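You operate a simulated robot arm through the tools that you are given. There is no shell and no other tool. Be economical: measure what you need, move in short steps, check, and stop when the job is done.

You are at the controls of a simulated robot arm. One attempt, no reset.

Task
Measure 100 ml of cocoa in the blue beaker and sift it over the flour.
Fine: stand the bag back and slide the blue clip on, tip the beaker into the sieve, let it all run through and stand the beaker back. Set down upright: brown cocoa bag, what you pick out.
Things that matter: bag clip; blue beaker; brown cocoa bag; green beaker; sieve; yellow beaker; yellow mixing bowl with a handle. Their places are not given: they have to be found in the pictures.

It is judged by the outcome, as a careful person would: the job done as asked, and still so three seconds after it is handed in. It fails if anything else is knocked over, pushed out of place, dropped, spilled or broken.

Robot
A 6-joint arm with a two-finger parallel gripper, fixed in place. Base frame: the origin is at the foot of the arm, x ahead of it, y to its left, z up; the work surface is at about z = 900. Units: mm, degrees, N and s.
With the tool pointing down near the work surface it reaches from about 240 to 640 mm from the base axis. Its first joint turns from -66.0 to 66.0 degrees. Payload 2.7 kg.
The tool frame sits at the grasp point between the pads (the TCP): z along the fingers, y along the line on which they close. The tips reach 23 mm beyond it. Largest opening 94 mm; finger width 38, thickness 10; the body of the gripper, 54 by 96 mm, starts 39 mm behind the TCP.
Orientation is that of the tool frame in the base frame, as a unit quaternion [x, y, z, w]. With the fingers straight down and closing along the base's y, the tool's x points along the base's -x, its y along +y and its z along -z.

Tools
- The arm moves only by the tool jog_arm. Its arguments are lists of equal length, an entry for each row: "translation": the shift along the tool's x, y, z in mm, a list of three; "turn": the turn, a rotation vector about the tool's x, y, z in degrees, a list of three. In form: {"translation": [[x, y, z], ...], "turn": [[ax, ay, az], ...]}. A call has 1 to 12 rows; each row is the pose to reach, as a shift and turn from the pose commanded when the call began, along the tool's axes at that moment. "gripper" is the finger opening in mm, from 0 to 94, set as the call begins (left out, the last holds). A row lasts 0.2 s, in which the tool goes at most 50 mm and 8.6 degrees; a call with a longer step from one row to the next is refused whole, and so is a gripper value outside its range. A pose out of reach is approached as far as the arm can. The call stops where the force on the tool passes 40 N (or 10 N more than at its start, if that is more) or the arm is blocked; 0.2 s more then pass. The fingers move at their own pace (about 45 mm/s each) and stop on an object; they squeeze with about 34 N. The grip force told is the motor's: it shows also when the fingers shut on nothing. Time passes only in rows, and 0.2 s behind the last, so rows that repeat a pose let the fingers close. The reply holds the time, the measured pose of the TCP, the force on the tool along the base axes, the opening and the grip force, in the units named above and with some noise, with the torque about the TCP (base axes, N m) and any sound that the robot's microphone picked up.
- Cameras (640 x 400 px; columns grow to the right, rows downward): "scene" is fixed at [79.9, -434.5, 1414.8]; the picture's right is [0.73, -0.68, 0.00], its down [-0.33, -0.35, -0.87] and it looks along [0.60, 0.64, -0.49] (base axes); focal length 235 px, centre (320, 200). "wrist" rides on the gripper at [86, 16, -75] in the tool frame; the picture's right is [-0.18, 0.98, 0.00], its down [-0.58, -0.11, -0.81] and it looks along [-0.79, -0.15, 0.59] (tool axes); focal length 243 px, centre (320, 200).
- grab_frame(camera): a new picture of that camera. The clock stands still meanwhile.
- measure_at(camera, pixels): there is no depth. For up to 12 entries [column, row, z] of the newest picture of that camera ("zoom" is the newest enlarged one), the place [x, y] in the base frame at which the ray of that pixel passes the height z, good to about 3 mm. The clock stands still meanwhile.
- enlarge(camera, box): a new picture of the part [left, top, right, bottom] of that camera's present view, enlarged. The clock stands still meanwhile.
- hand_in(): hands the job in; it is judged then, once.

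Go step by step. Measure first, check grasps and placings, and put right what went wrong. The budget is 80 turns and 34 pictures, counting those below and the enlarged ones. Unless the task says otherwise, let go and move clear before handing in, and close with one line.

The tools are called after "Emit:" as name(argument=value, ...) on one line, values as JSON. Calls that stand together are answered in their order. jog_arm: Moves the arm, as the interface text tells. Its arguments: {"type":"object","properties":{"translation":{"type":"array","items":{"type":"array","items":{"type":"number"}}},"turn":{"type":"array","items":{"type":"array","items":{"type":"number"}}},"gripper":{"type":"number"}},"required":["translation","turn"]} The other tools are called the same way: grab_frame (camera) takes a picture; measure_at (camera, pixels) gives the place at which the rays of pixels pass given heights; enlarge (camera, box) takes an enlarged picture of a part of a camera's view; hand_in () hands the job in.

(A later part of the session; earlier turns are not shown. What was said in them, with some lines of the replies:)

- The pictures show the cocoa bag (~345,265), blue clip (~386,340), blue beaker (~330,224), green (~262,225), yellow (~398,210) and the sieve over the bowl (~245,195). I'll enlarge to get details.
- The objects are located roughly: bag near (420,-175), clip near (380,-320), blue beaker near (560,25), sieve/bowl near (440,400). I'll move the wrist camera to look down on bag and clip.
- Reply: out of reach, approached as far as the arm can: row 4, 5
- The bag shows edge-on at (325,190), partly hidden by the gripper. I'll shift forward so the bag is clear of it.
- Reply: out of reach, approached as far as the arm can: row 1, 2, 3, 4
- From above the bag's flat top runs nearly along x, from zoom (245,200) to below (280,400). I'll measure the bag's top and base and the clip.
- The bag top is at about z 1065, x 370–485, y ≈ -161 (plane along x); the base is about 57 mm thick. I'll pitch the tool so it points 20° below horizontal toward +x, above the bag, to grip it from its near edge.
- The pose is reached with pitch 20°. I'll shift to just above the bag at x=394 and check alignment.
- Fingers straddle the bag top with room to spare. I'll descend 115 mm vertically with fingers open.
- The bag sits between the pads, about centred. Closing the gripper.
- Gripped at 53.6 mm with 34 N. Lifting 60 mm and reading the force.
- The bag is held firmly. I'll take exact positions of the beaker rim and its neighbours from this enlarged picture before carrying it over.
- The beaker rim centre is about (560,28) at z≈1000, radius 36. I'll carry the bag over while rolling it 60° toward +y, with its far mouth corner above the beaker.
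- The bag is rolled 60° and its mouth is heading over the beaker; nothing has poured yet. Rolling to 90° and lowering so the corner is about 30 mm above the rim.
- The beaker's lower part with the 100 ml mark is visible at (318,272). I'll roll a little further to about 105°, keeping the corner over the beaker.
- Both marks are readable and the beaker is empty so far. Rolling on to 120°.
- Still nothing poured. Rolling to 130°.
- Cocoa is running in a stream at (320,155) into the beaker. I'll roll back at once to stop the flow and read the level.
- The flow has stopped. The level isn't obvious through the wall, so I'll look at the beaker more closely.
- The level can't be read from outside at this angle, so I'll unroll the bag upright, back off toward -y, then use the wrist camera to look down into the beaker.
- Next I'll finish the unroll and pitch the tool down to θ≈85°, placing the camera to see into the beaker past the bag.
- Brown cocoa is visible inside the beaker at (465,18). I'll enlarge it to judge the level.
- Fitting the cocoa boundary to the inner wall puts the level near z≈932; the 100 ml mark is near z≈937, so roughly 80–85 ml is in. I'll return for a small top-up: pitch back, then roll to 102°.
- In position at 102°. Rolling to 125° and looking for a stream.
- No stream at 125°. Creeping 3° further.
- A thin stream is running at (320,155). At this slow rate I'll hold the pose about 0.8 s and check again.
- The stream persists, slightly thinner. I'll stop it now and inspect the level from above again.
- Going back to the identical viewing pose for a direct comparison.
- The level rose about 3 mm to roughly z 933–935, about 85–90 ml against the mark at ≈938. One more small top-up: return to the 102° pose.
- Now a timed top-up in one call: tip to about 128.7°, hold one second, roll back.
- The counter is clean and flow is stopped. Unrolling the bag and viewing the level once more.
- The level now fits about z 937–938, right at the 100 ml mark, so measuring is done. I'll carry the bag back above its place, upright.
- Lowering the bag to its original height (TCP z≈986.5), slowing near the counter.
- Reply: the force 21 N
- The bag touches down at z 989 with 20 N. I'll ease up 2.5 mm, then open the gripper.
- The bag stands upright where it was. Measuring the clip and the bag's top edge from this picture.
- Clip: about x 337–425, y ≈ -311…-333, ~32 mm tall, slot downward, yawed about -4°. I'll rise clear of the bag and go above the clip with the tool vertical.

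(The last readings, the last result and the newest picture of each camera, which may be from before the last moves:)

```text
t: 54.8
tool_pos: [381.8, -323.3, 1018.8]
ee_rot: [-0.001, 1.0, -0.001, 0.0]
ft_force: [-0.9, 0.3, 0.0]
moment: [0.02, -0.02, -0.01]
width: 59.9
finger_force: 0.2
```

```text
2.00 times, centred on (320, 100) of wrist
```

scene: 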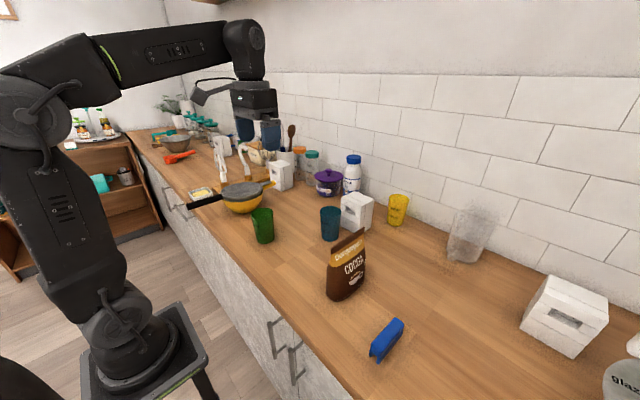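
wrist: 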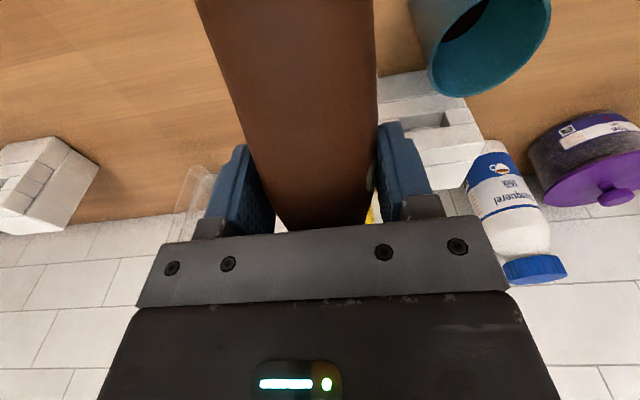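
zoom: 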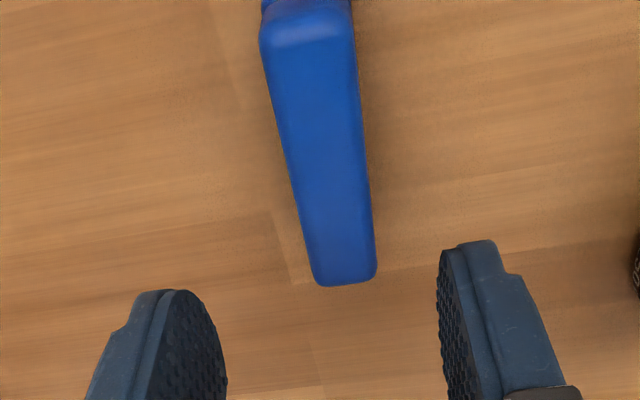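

Good top view of the clip. Measuring its top face corners for centre and yaw.

Emit:
measure_at(camera="zoom", pixels=[[260, 45, 928], [355, 40, 928], [272, 25, 932], [345, 20, 932], [316, 280, 930], [375, 272, 930], [300, 220, 930], [372, 210, 930], [278, 120, 930], [362, 110, 930], [345, 287, 925], [310, 285, 935]])

```text
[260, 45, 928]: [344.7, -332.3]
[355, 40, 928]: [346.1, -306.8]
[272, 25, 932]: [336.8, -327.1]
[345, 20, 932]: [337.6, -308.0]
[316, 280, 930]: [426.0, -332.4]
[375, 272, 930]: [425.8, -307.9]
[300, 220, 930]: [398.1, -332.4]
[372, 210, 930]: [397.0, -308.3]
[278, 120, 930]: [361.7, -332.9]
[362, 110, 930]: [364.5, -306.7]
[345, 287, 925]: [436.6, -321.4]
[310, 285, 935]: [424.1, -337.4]
```

The clip is aligned with x: y from -332.5 to -307 (centre -320), x 336–428. I'll descend to TCP z=938 and grip.

Emit:
jog_arm(translation=[[0, 3.3, 30], [0, 3.3, 60], [0, 3.3, 76], [0, 3.3, 81], [0, 3.3, 81]], turn=[[0, 0, 0], [0, 0, 0], [0, 0, 0], [0, 0, 0], [0, 0, 0]])

Emit:
jog_arm(gripper=10, translation=[[0, 0, 0], [0, 0, 0], [0, 0, 0], [0, 0, 0]], turn=[[0, 0, 0], [0, 0, 0], [0, 0, 0], [0, 0, 0]])

```text
t: 56.0
tool_pos: [381.0, -319.6, 937.2]
ee_rot: [-0.001, 1.0, 0.0, -0.001]
ft_force: [0.0, 0.6, 0.0]
moment: [0.01, -0.03, 0.03]
width: 60.2
finger_force: 0.1
```

```text
t: 57.0
tool_pos: [381.5, -321.1, 938.6]
ee_rot: [0.0, 1.0, 0.0, 0.0]
ft_force: [-0.1, -0.1, 0.5]
moment: [-0.02, -0.04, 0.03]
width: 25.0
finger_force: 33.9
```

The clip is gripped (25 mm, 34 N). Lifting it and moving beside the bag to measure the bag's top edge.

Emit:
jog_arm(translation=[[0, 0, -45], [0, 0, -90], [5, 10, -132], [12, 35, -165], [22, 60, -190], [31, 81, -211], [31, 81, -211]], turn=[[0, 0, 0], [0, 0, 0], [0, 0, 0], [0, 0, 0], [0, 0, 0], [0, 0, 0], [0, 0, 0]])

Emit:
grab_frame(camera="wrist")

```text
t: 58.6
tool_pos: [350.1, -238.0, 1149.7]
ee_rot: [-0.001, 1.0, 0.0, 0.0]
ft_force: [0.3, 0.6, -0.8]
moment: [0.01, 0.0, 0.02]
width: 25.4
finger_force: 33.9
```

```text
6 pictures are left
```

wrist: 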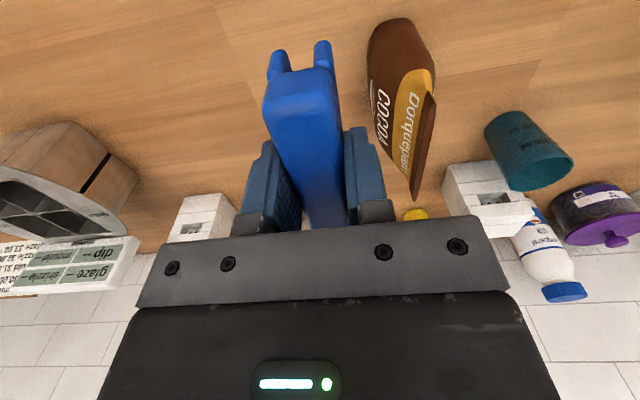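

The bag's top edge runs from (435,95) to (414,198); the clip's two legs show a slot over 10 mm wide. Measuring.

Emit:
measure_at(camera="wrist", pixels=[[435, 95, 1060], [435, 95, 1070], [415, 199, 1060], [415, 199, 1070], [425, 150, 1060], [425, 150, 1070], [435, 95, 1065], [415, 199, 1065], [277, 62, 1120], [323, 45, 1112], [301, 70, 1145], [425, 150, 1065]])

Emit:
measure_at(camera="scene", pixels=[[332, 246, 1060]])

```text
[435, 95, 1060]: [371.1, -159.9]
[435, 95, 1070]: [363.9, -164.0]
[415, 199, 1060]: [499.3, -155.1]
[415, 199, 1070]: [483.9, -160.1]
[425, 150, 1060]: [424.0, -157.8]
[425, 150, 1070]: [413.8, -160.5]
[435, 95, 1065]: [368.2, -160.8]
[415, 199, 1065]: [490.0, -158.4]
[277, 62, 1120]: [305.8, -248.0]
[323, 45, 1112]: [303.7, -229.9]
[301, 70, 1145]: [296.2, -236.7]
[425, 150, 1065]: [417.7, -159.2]
```

```text
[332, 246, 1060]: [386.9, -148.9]
```

The bag top line is y≈-159.5, centre x≈430, z≈1066. I'll place the clip above it with its legs 20 mm clear and check.

Emit:
jog_arm(translation=[[-27, 26, 0], [-54, 52, 0], [-80, 78.3, 5], [-80, 78.3, 24], [-80, 78.3, 24]], turn=[[0, 0, 0], [0, 0, 0], [0, 0, 0], [0, 0, 0], [0, 0, 0]])

Emit:
enlarge(camera="wrist", box=[200, 0, 440, 150])

```text
t: 59.8
tool_pos: [430.9, -159.7, 1126.4]
ee_rot: [-0.001, 1.0, 0.001, 0.001]
ft_force: [0.5, -0.4, -0.3]
moment: [-0.01, 0.01, 0.0]
width: 24.9
finger_force: 33.6
```

```text
2.67 times, centred on (320, 75) of wrist
```

zoom: 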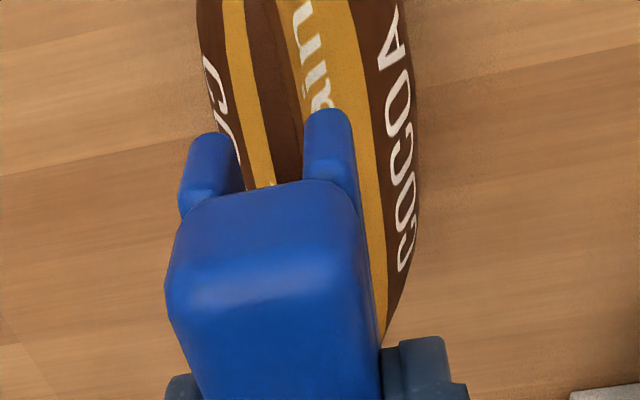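

Emit:
measure_at(camera="zoom", pixels=[[238, 150, 1088], [303, 135, 1088], [190, 150, 1088], [352, 130, 1088], [265, 90, 1066], [295, 90, 1066], [280, 140, 1066], [245, 5, 1066], [275, 5, 1066], [300, 140, 1066], [270, 140, 1066], [285, 120, 1066]])

```text
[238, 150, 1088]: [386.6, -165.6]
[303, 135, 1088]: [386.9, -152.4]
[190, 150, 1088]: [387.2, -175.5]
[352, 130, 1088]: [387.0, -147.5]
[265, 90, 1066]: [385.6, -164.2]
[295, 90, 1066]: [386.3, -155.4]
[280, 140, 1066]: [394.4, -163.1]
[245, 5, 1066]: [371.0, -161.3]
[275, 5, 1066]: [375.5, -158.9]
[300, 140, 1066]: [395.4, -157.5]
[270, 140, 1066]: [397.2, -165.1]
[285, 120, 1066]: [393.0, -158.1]
```

The slot spans y -165.6…-152.4 and the bag edge lies at about -160: aligned. Lowering the clip onto the bag top.

Emit:
jog_arm(translation=[[0, 0, 15], [0, 0, 27], [0, 0, 34], [0, 0, 40], [0, 0, 43], [0, 0, 46], [0, 0, 46]], turn=[[0, 0, 0], [0, 0, 0], [0, 0, 0], [0, 0, 0], [0, 0, 0], [0, 0, 0], [0, 0, 0]])

```text
t: 61.4
tool_pos: [430.7, -160.8, 1083.4]
ee_rot: [-0.001, 1.0, -0.001, 0.005]
ft_force: [0.6, 0.2, 34.6]
moment: [0.0, 0.02, 0.0]
width: 25.0
finger_force: 33.3
```

Contact at 34.6 N with the legs about 20 mm over the bag top. A slight extra push to see whether it's seated.

Emit:
jog_arm(translation=[[0, 0, 1], [0, 0, 2]], turn=[[0, 0, 0], [0, 0, 0]])

Emit:
enlarge(camera="scene", box=[310, 190, 400, 310])

```text
t: 62.0
tool_pos: [431.7, -160.1, 1079.9]
ee_rot: [0.0, 1.0, -0.001, 0.005]
ft_force: [1.5, -2.1, 29.3]
moment: [-0.01, -0.17, 0.04]
width: 25.5
finger_force: 33.9
```

```text
3.33 times, centred on (355, 250) of scene
```

zoom: 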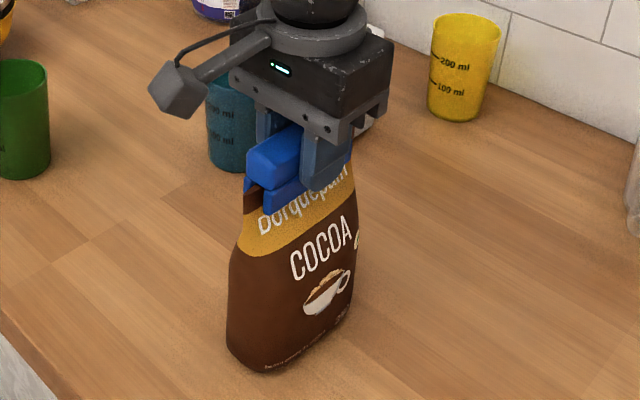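

The clip straddles the bag top and moved down 3.5 mm more. Pushing a little further until it seats firmly.

Emit:
jog_arm(translation=[[0, 0, 1.5], [0, 0, 3], [0, 0, 4.5], [0, 0, 4.5]], turn=[[0, 0, 0], [0, 0, 0], [0, 0, 0], [0, 0, 0]])

```text
t: 63.0
tool_pos: [431.7, -160.2, 1078.4]
ee_rot: [-0.001, 1.0, -0.002, 0.005]
ft_force: [-2.3, -0.1, 37.0]
moment: [-0.03, 0.29, -0.02]
width: 25.1
finger_force: 34.0
```

It's seated (37 N at z 1078.4, as expected for the roof resting on the edge). Relaxing the push, opening and rising.

Emit:
jog_arm(translation=[[0, 0, -3], [0, 0, -3.5]], turn=[[0, 0, 0], [0, 0, 0]])

Emit:
jog_arm(gripper=60, translation=[[0, 0, 0], [0, 0, 0], [0, 0, 0], [0, 0, 0]], turn=[[0, 0, 0], [0, 0, 0], [0, 0, 0], [0, 0, 0]])

Emit:
jog_arm(gripper=60, translation=[[0, 0, -20], [0, 0, -55], [0, 0, -85], [0, 0, -85]], turn=[[0, 0, 0], [0, 0, 0], [0, 0, 0], [0, 0, 0]])

```text
t: 63.6
tool_pos: [431.2, -159.1, 1076.8]
ee_rot: [-0.001, 1.0, 0.0, 0.002]
ft_force: [3.9, -0.5, 19.3]
moment: [-0.02, -0.77, 0.0]
width: 25.0
finger_force: 33.7
```

```text
t: 64.6
tool_pos: [430.7, -161.0, 1076.1]
ee_rot: [-0.001, 1.0, -0.001, 0.0]
ft_force: [0.2, 0.0, 0.0]
moment: [-0.03, 0.0, 0.01]
width: 60.1
finger_force: 0.0
```

```text
t: 65.6
tool_pos: [430.7, -159.2, 1162.5]
ee_rot: [-0.002, 1.0, 0.0, 0.0]
ft_force: [-0.7, 0.0, -0.5]
moment: [0.01, 0.0, 0.0]
width: 60.1
finger_force: 0.1
```

The clip is on and released. Next I'll go to a low position in front of the blue beaker (tool 30° below horizontal, heading +x) for a side grip.

Emit:
jog_arm(gripper=94, translation=[[0, 24, 0], [0, 48, 5], [0, 72, 15], [0, 96, 28], [0, 120, 42], [0, 144, 56], [0, 166, 70], [0.7, 183, 82], [0.7, 183, 82]], turn=[[0, -7.5, 0], [0, -15, 0], [0, -22.5, 0], [0, -30, 0], [0, -37.5, 0], [0, -45, 0], [0, -52.5, 0], [0, -60, 0], [0, -60, 0]])

Emit:
jog_arm(translation=[[32, 0, 18.5], [65, 0, 37.5], [97, 0, 56], [97, 0, 56]], turn=[[0, 0, 0], [0, 0, 0], [0, 0, 0], [0, 0, 0]])

Emit:
grab_frame(camera="scene")

```text
t: 67.6
tool_pos: [440.9, 26.5, 1090.6]
ee_rot: [0.122, 0.879, -0.01, 0.46]
ft_force: [-0.1, 4.9, -0.3]
moment: [-0.15, -0.06, -0.15]
width: 94.3
finger_force: 0.0
out of reach, approached as far as the arm can: row 7, 8, 9
```

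```text
t: 68.6
tool_pos: [430.3, 54.7, 979.4]
ee_rot: [0.016, 0.879, -0.038, 0.475]
ft_force: [0.3, -0.1, -0.7]
moment: [-0.01, -0.01, -0.02]
width: 94.3
finger_force: 0.1
out of reach, approached as far as the arm can: row 3, 4
```

```text
3 pictures are left
```

scene: 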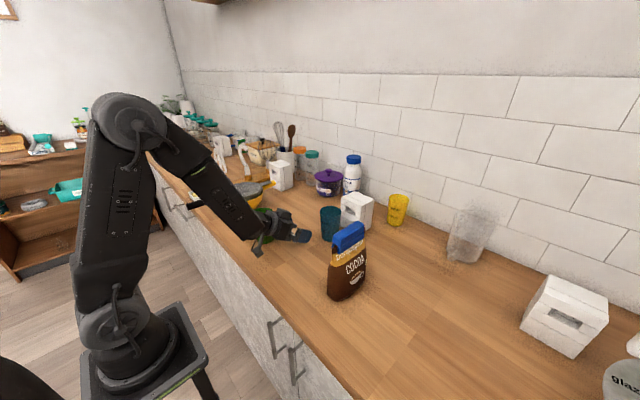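

The arm hit a reach limit there (TCP at y 54.7 instead of 24), while scene shows beakers and clipped bag standing fine. I'll rise straight up first, and later come down over the beaker from above instead.

Emit:
jog_arm(translation=[[-27, 0, -18], [-54, 0, -36], [-81, 0, -54], [-108, 0, -71], [-108, 0, -71]], turn=[[0, 0, 0], [0, 0, 0], [0, 0, 0], [0, 0, 0], [0, 0, 0]])

```text
t: 69.8
tool_pos: [432.0, 61.2, 1110.2]
ee_rot: [0.015, 0.879, -0.036, 0.475]
ft_force: [-0.2, 0.3, -0.1]
moment: [0.0, 0.01, 0.01]
width: 94.1
finger_force: 0.0
```

Risen cleanly. Now moving forward over the beaker to (539,24,1120), correcting the tool attitude to 30°.

Emit:
jog_arm(translation=[[-16.7, -7.7, 21.6], [-33.4, -15.4, 43.2], [-50, -23.2, 64.9], [-66.7, -30.9, 86.5], [-66.7, -30.9, 86.5]], turn=[[-1.1, -0.8, 0.15], [-2.2, -1.6, 0.3], [-3.3, -2.4, 0.45], [-4.4, -3.2, 0.6], [-4.4, -3.2, 0.6]])

```text
t: 71.0
tool_pos: [536.2, 54.8, 1115.0]
ee_rot: [0.002, 0.866, -0.003, 0.5]
ft_force: [0.1, 0.1, -0.7]
moment: [0.01, 0.0, -0.01]
width: 94.1
finger_force: 0.1
out of reach, approached as far as the arm can: row 3, 4, 5
```

Straight radial headings appear to be singular here, so I'll yaw the tool to heading -10° and then shift to (539.7, 26.8).

Emit:
jog_arm(translation=[[0, 0, 0], [0, 0, 0], [-2, -9, 0], [-4, -18, 0.3], [-6, -28, 0.5], [-6, -28, 0.5]], turn=[[4.33, 0, 2.5], [8.66, 0, 5], [8.66, 0, 5], [8.66, 0, 5], [8.66, 0, 5], [8.66, 0, 5]])

```text
t: 72.4
tool_pos: [540.1, 26.4, 1122.7]
ee_rot: [0.076, 0.862, -0.043, 0.499]
ft_force: [0.5, 0.3, 0.3]
moment: [-0.02, 0.0, 0.04]
width: 94.1
finger_force: 0.0
```

Aligned at (540,26), heading -10°. Descending over the beaker with open fingers, watching the force.

Emit:
jog_arm(translation=[[28, 0, 14], [56, 0, 29], [78, 0, 42], [93, 0, 51], [106, 0, 58.3], [117, 0, 64.5], [127, 0, 70], [135.5, 0, 74.8], [135.5, 0, 74.8]], turn=[[0, 0, 0], [0, 0, 0], [0, 0, 0], [0, 0, 0], [0, 0, 0], [0, 0, 0], [0, 0, 0], [0, 0, 0], [0, 0, 0]])

```text
t: 74.4
tool_pos: [537.5, 25.3, 967.2]
ee_rot: [0.076, 0.862, -0.044, 0.499]
ft_force: [-0.1, 0.0, -0.2]
moment: [-0.01, 0.01, -0.03]
width: 94.0
finger_force: 0.0
```

Reached without contact. Closing on the beaker.

Emit:
jog_arm(gripper=40, translation=[[0, 0, 0], [0, 0, 0], [0, 0, 0], [0, 0, 0], [0, 0, 0]], turn=[[0, 0, 0], [0, 0, 0], [0, 0, 0], [0, 0, 0], [0, 0, 0]])

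```text
t: 75.6
tool_pos: [538.1, 27.2, 966.8]
ee_rot: [0.075, 0.862, -0.044, 0.499]
ft_force: [-0.5, -0.7, -0.4]
moment: [-0.03, -0.03, -0.03]
width: 67.2
finger_force: 33.7
```

The beaker is held (67 mm, as expected at that height). I'll lift it 150 mm straight up and measure the sieve rim.

Emit:
jog_arm(translation=[[-13, 0, -7.5], [-43, 0, -25], [-86, 0, -50], [-130, 0, -75], [-130, 0, -75]], turn=[[0, 0, 0], [0, 0, 0], [0, 0, 0], [0, 0, 0], [0, 0, 0]])

Emit:
measure_at(camera="scene", pixels=[[221.3, 192, 985], [262.5, 187.5, 985], [241.9, 182.6, 985], [243.8, 199.9, 985], [242.3, 191.2, 985], [242.3, 191.2, 975], [243, 212.5, 900], [187.5, 206, 985]])

```text
refused: row 4 steps farther than a row can; nothing moved
```

```text
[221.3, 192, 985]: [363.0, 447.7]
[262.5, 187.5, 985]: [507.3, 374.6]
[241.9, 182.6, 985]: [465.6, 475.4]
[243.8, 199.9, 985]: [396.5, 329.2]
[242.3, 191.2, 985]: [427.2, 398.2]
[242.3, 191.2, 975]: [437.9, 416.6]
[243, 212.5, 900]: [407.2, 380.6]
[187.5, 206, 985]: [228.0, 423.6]
```

Sieve rim centre ≈ (434,408), radius ≈ 80, z≈980. The lift was refused for step size; repeating with smaller steps.

Emit:
jog_arm(translation=[[-13, 0, -7.5], [-43, 0, -25], [-73, 0, -42], [-102, 0, -59], [-130, 0, -75], [-130, 0, -75]], turn=[[0, 0, 0], [0, 0, 0], [0, 0, 0], [0, 0, 0], [0, 0, 0], [0, 0, 0]])

```text
t: 77.0
tool_pos: [537.6, 26.2, 1117.2]
ee_rot: [0.076, 0.862, -0.043, 0.499]
ft_force: [-0.6, -0.2, -0.6]
moment: [-0.01, 0.05, 0.04]
width: 66.9
finger_force: 33.5
```

Lifted cleanly. Carrying the beaker upright on an arc to above the sieve, yawing with the base.

Emit:
jog_arm(translation=[[2.4, 36.4, -4], [5.7, 72.8, -9.9], [10.4, 109, -18], [16.3, 144.9, -28.2], [23.5, 180.1, -40.7], [32, 214.6, -55.4], [41.8, 248.1, -72.2], [52.7, 280.5, -91.1], [64.9, 311.7, -112.1], [78.1, 341.4, -135.1], [78.1, 341.4, -135.1]], turn=[[-3.38, 0, -1.95], [-6.75, 0, -3.9], [-10.13, 0, -5.85], [-13.51, 0, -7.8], [-16.9, 0, -9.75], [-20.26, 0, -11.7], [-23.64, 0, -13.65], [-27, 0, -15.6], [-30.4, 0, -17.55], [-33.77, 0, -19.5], [-33.77, 0, -19.5]])

```text
t: 79.4
tool_pos: [443.7, 390.3, 1118.1]
ee_rot: [-0.217, 0.838, 0.125, 0.485]
ft_force: [0.2, 0.0, -1.0]
moment: [-0.03, 0.01, 0.01]
width: 67.0
finger_force: 33.9
```

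Over the sieve at (444,390,1118). I'll level the tool (pitch up 30°, beaker leaning only 30°), ready to roll.

Emit:
jog_arm(translation=[[0, 0, 0], [0, 0, 0], [0, 0, 0], [0, 0, 0], [0, 0, 0]], turn=[[0, -7.5, 0], [0, -15, 0], [0, -22.5, 0], [0, -30, 0], [0, -30, 0]])

```text
t: 80.6
tool_pos: [443.4, 390.3, 1118.2]
ee_rot: [-0.174, 0.685, 0.174, 0.686]
ft_force: [0.4, -0.3, -0.4]
moment: [0.01, 0.05, 0.0]
width: 67.4
finger_force: 34.5
```

Level and reachable. Rolling to 56° toward the left while lowering 50 mm, then slowly on through 104°.

Emit:
jog_arm(translation=[[0, 0, 0], [0, 0, 0], [0, 0, 0], [12, 0, 0], [25, 0, 0], [38, 0, 0], [50, 0, 0], [50, 0, 0]], turn=[[0, 0, -8], [0, 0, -16], [0, 0, -24], [0, 0, -32], [0, 0, -40], [0, 0, -48], [0, 0, -56], [0, 0, -56]])

Emit:
jog_arm(translation=[[0, 0, 0], [0, 0, 0], [0, 0, 0], [0, 0, 0], [0, 0, 0], [0, 0, 0], [0, 0, 0], [0, 0, 0], [0, 0, 0], [0, 0, 0], [0, 0, 0], [0, 0, 0]], turn=[[0, 0, -4], [0, 0, -8], [0, 0, -12], [0, 0, -16], [0, 0, -20], [0, 0, -24], [0, 0, -28], [0, 0, -32], [0, 0, -36], [0, 0, -40], [0, 0, -44], [0, 0, -48]])

Emit:
enlarge(camera="scene", box=[180, 140, 300, 240])

```text
t: 82.4
tool_pos: [438.1, 399.4, 1068.4]
ee_rot: [-0.476, 0.523, -0.168, 0.687]
ft_force: [-0.4, -0.2, -0.7]
moment: [-0.01, 0.03, -0.02]
width: 66.8
finger_force: 34.1
out of reach, approached as far as the arm can: row 4, 5, 6, 7, 8
```

```text
t: 85.0
tool_pos: [438.1, 398.2, 1069.3]
ee_rot: [0.648, -0.284, 0.433, -0.559]
ft_force: [-0.1, -0.7, -0.5]
moment: [-0.04, -0.01, 0.0]
width: 66.6
finger_force: 34.1
```

```text
4.00 times, centred on (240, 190) of scene
```

zoom: 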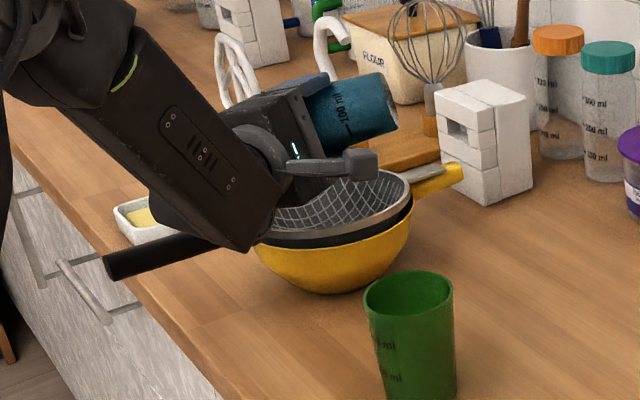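

The beaker is on its side above the sieve (mouth hidden behind the arm), with mouth projected about 30 mm from the sieve centre, well inside. Continuing the roll slowly to ~150° and holding.

Emit:
jog_arm(translation=[[0, 0, 0], [0, 0, 0], [0, 0, 0], [0, 0, 0], [0, 0, 0], [0, 0, 0], [0, 0, 0], [0, 0, 0], [0, 0, 0], [0, 0, 0], [0, 0, 0], [0, 0, 0]], turn=[[0, 0, -3], [0, 0, -6], [0, 0, -9], [0, 0, -12], [0, 0, -16], [0, 0, -20], [0, 0, -24], [0, 0, -28], [0, 0, -33], [0, 0, -38], [0, 0, -43], [0, 0, -48]])

Emit:
jog_arm(translation=[[0, 0, 0], [0, 0, 0], [0, 0, 0], [0, 0, 0], [0, 0, 0], [0, 0, 0], [0, 0, 0], [0, 0, 0], [0, 0, 0], [0, 0, 0], [0, 0, 0], [0, 0, 0]], turn=[[0, 0, 0], [0, 0, 0], [0, 0, 0], [0, 0, 0], [0, 0, 0], [0, 0, 0], [0, 0, 0], [0, 0, 0], [0, 0, 0], [0, 0, 0], [0, 0, 0], [0, 0, 0]])

```text
t: 87.6
tool_pos: [437.1, 399.6, 1067.7]
ee_rot: [0.707, 0.005, 0.623, -0.335]
ft_force: [0.3, -0.5, 0.1]
moment: [-0.01, -0.03, -0.01]
width: 66.7
finger_force: 34.0
```

```text
t: 90.2
tool_pos: [437.0, 398.0, 1069.0]
ee_rot: [0.707, 0.004, 0.623, -0.335]
ft_force: [0.3, -0.3, 0.4]
moment: [-0.01, 0.04, 0.03]
width: 66.7
finger_force: 33.8
```

The beaker is tipped about 140° and has been held for 2.6 s. Rolling back upright and rising.

Emit:
jog_arm(translation=[[0, 0, 0], [0, 0, 0], [0, 0, 0], [0, 0, 0], [0, 0, 0], [0, 0, 0], [0, 0, 0], [0, 0, 0], [0, 0, 0], [0, 0, 0], [0, 0, 0], [0, 0, 0]], turn=[[0, 0, 8], [0, 0, 16], [0, 0, 24], [0, 0, 32], [0, 0, 40], [0, 0, 48], [0, 0, 56], [0, 0, 64], [0, 0, 72], [0, 0, 80], [0, 0, 88], [0, 0, 96]])

Emit:
jog_arm(translation=[[-5, -12, 0.2], [-10, -24, 0.4], [-15, -36, 0.6], [-19.7, -47, 0.7], [-19.7, -47, 0.7], [-19.7, -47, 0.7], [-19.7, -47, 0.7], [-19.7, -47, 0.7], [-19.7, -47, 0.7]], turn=[[0, 0, 0], [0, 0, 8], [0, 0, 16], [0, 0, 24], [0, 0, 32], [0, 0, 40], [0, 0, 48], [0, 0, 56], [0, 0, 56]])

```text
t: 92.8
tool_pos: [437.3, 399.9, 1069.4]
ee_rot: [-0.476, 0.523, -0.167, 0.687]
ft_force: [0.3, -0.4, -0.3]
moment: [0.01, 0.0, -0.01]
width: 66.8
finger_force: 34.2
```

```text
t: 94.8
tool_pos: [443.3, 391.5, 1118.0]
ee_rot: [-0.173, 0.686, 0.176, 0.685]
ft_force: [-0.4, 0.4, -0.8]
moment: [-0.02, -0.01, 0.0]
width: 66.5
finger_force: 34.1
```

Upright again at (443,391,1118). Pitching the tool back to 30° and carrying the beaker back along the same arc.

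Emit:
jog_arm(translation=[[0, 0, 0], [0, 0, 0], [0, 0, 0], [0, 0, 0], [0, 0, 0]], turn=[[0, 7.5, 0], [0, 15, 0], [0, 22.5, 0], [0, 30, 0], [0, 30, 0]])

Emit:
jog_arm(translation=[[-0.5, -41.1, 0.9], [-0.2, -80.6, 0.3], [1.6, -119.5, -2.7], [4.6, -157.8, -7.9], [8.8, -195.3, -15.3], [14.2, -231.7, -24.7], [20.8, -267.1, -36.3], [28.6, -301.1, -49.8], [37.4, -333.7, -65], [47.1, -364.9, -81.7], [47.1, -364.9, -81.7]], turn=[[3.38, 0, 1.95], [6.75, 0, 3.9], [10.13, 0, 5.85], [13.51, 0, 7.8], [16.9, 0, 9.75], [20.26, 0, 11.7], [23.64, 0, 13.65], [27, 0, 15.6], [30.4, 0, 17.55], [33.77, 0, 19.5], [33.77, 0, 19.5]])

```text
t: 96.0
tool_pos: [444.4, 389.8, 1118.5]
ee_rot: [-0.217, 0.839, 0.125, 0.484]
ft_force: [-0.4, 0.2, -1.2]
moment: [-0.02, 0.0, 0.01]
width: 66.4
finger_force: 33.9
```

```text
t: 98.4
tool_pos: [535.1, 24.3, 1118.6]
ee_rot: [0.078, 0.862, -0.046, 0.499]
ft_force: [-0.8, 0.0, -0.3]
moment: [-0.01, 0.01, -0.03]
width: 66.3
finger_force: 33.8
```

Back above its place at (535,24). Lowering to the grasp height, slowly at the end.

Emit:
jog_arm(translation=[[30, 0.5, 17.5], [60, 1, 35], [88, 1.8, 52], [108, 1.8, 64], [118, 1.8, 70], [124, 1.8, 73.5], [127.5, 1.8, 75.5], [129.3, 1.8, 76.5], [129.3, 1.8, 76.5]], turn=[[0, 0, 0], [0, 0, 0], [0, 0, 0], [0, 0, 0], [0, 0, 0], [0, 0, 0], [0, 0, 0], [0, 0, 0], [0, 0, 0]])

```text
t: 100.4
tool_pos: [540.6, 26.6, 968.2]
ee_rot: [0.076, 0.862, -0.043, 0.499]
ft_force: [0.5, 0.4, -0.2]
moment: [0.04, 0.0, 0.0]
width: 66.3
finger_force: 33.5
```

No contact yet; the grip is slightly narrower, so the beaker may have slid a few mm. Lowering in 1 mm steps until contact.

Emit:
jog_arm(translation=[[0.9, 0, 0.5], [1.7, 0, 1], [2.6, 0, 1.5], [3.5, 0, 2], [4.3, 0, 2.5]], turn=[[0, 0, 0], [0, 0, 0], [0, 0, 0], [0, 0, 0], [0, 0, 0]])

```text
t: 101.6
tool_pos: [540.6, 27.5, 966.5]
ee_rot: [0.075, 0.86, -0.043, 0.503]
ft_force: [-5.2, 4.0, 21.6]
moment: [-0.38, -0.06, -0.04]
width: 66.2
finger_force: 34.0
```

Contact with 21 N at z 966.5. Easing up slightly and opening.

Emit:
jog_arm(translation=[[-2.6, 0, -1.5], [-2.6, 0, -1.5]], turn=[[0, 0, 0], [0, 0, 0]])

Emit:
jog_arm(gripper=94, translation=[[0, 0, 0], [0, 0, 0], [0, 0, 0], [0, 0, 0], [0, 0, 0]], turn=[[0, 0, 0], [0, 0, 0], [0, 0, 0], [0, 0, 0], [0, 0, 0]])

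Emit:
jog_arm(translation=[[-17, 0, -17], [-50, 0, -36], [-86, 0, -58], [-120, 0, -78], [-150, 0, -95], [-150, 0, -95]], turn=[[0, 0, 0], [0, 0, 0], [0, 0, 0], [0, 0, 0], [0, 0, 0], [0, 0, 0]])

Emit:
enlarge(camera="scene", box=[180, 150, 400, 310])

```text
t: 102.2
tool_pos: [540.9, 25.4, 966.7]
ee_rot: [0.077, 0.862, -0.044, 0.499]
ft_force: [4.0, 0.1, 11.7]
moment: [-0.28, -0.62, 0.19]
width: 66.0
finger_force: 33.6
```

```text
t: 103.4
tool_pos: [539.1, 25.8, 967.6]
ee_rot: [0.076, 0.862, -0.044, 0.499]
ft_force: [0.3, 0.1, 0.7]
moment: [0.02, 0.03, -0.03]
width: 94.1
finger_force: 0.1
```

```text
t: 104.8
tool_pos: [532.4, 27.6, 1143.6]
ee_rot: [0.075, 0.862, -0.043, 0.499]
ft_force: [1.0, -0.5, -0.2]
moment: [0.0, 0.0, -0.01]
width: 94.2
finger_force: 0.0
```

```text
2.50 times, centred on (290, 230) of scene
```

zoom: 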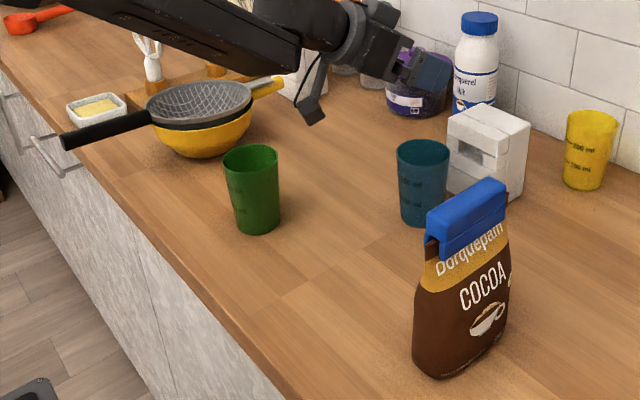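

Beaker, clipped bag, green and yellow beakers and the sieve all stand in place. I'll use the last picture to check the sieve for residue.

Emit:
enlarge(camera="scene", box=[210, 165, 290, 215])

```text
8.00 times, centred on (250, 190) of scene
```

zoom: 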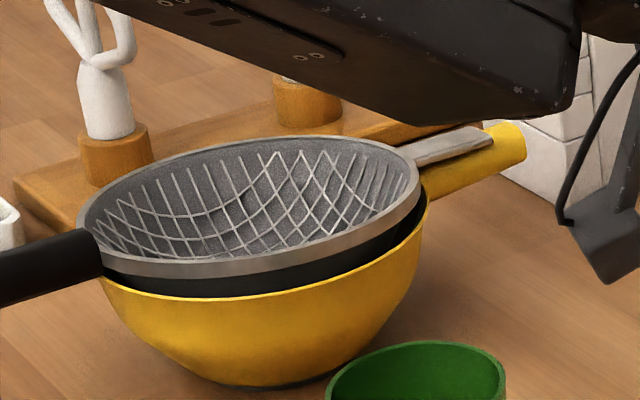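

The visible part of the sieve mesh is clean, nothing is spilled around the bowl, and the arm is clear of everything. Handing in.

Emit:
hand_in()

```text
The job is handed in.
```

I measured about 100 ml of cocoa in the blue beaker (my estimate from the pictures, within a few ml), tipped it through the sieve over the bowl, and stood the clipped bag and the beaker back upright. I couldn't see the bottom of the sieve or inside the emptied beaker, but the mesh I could see was clean and nothing was spilled.
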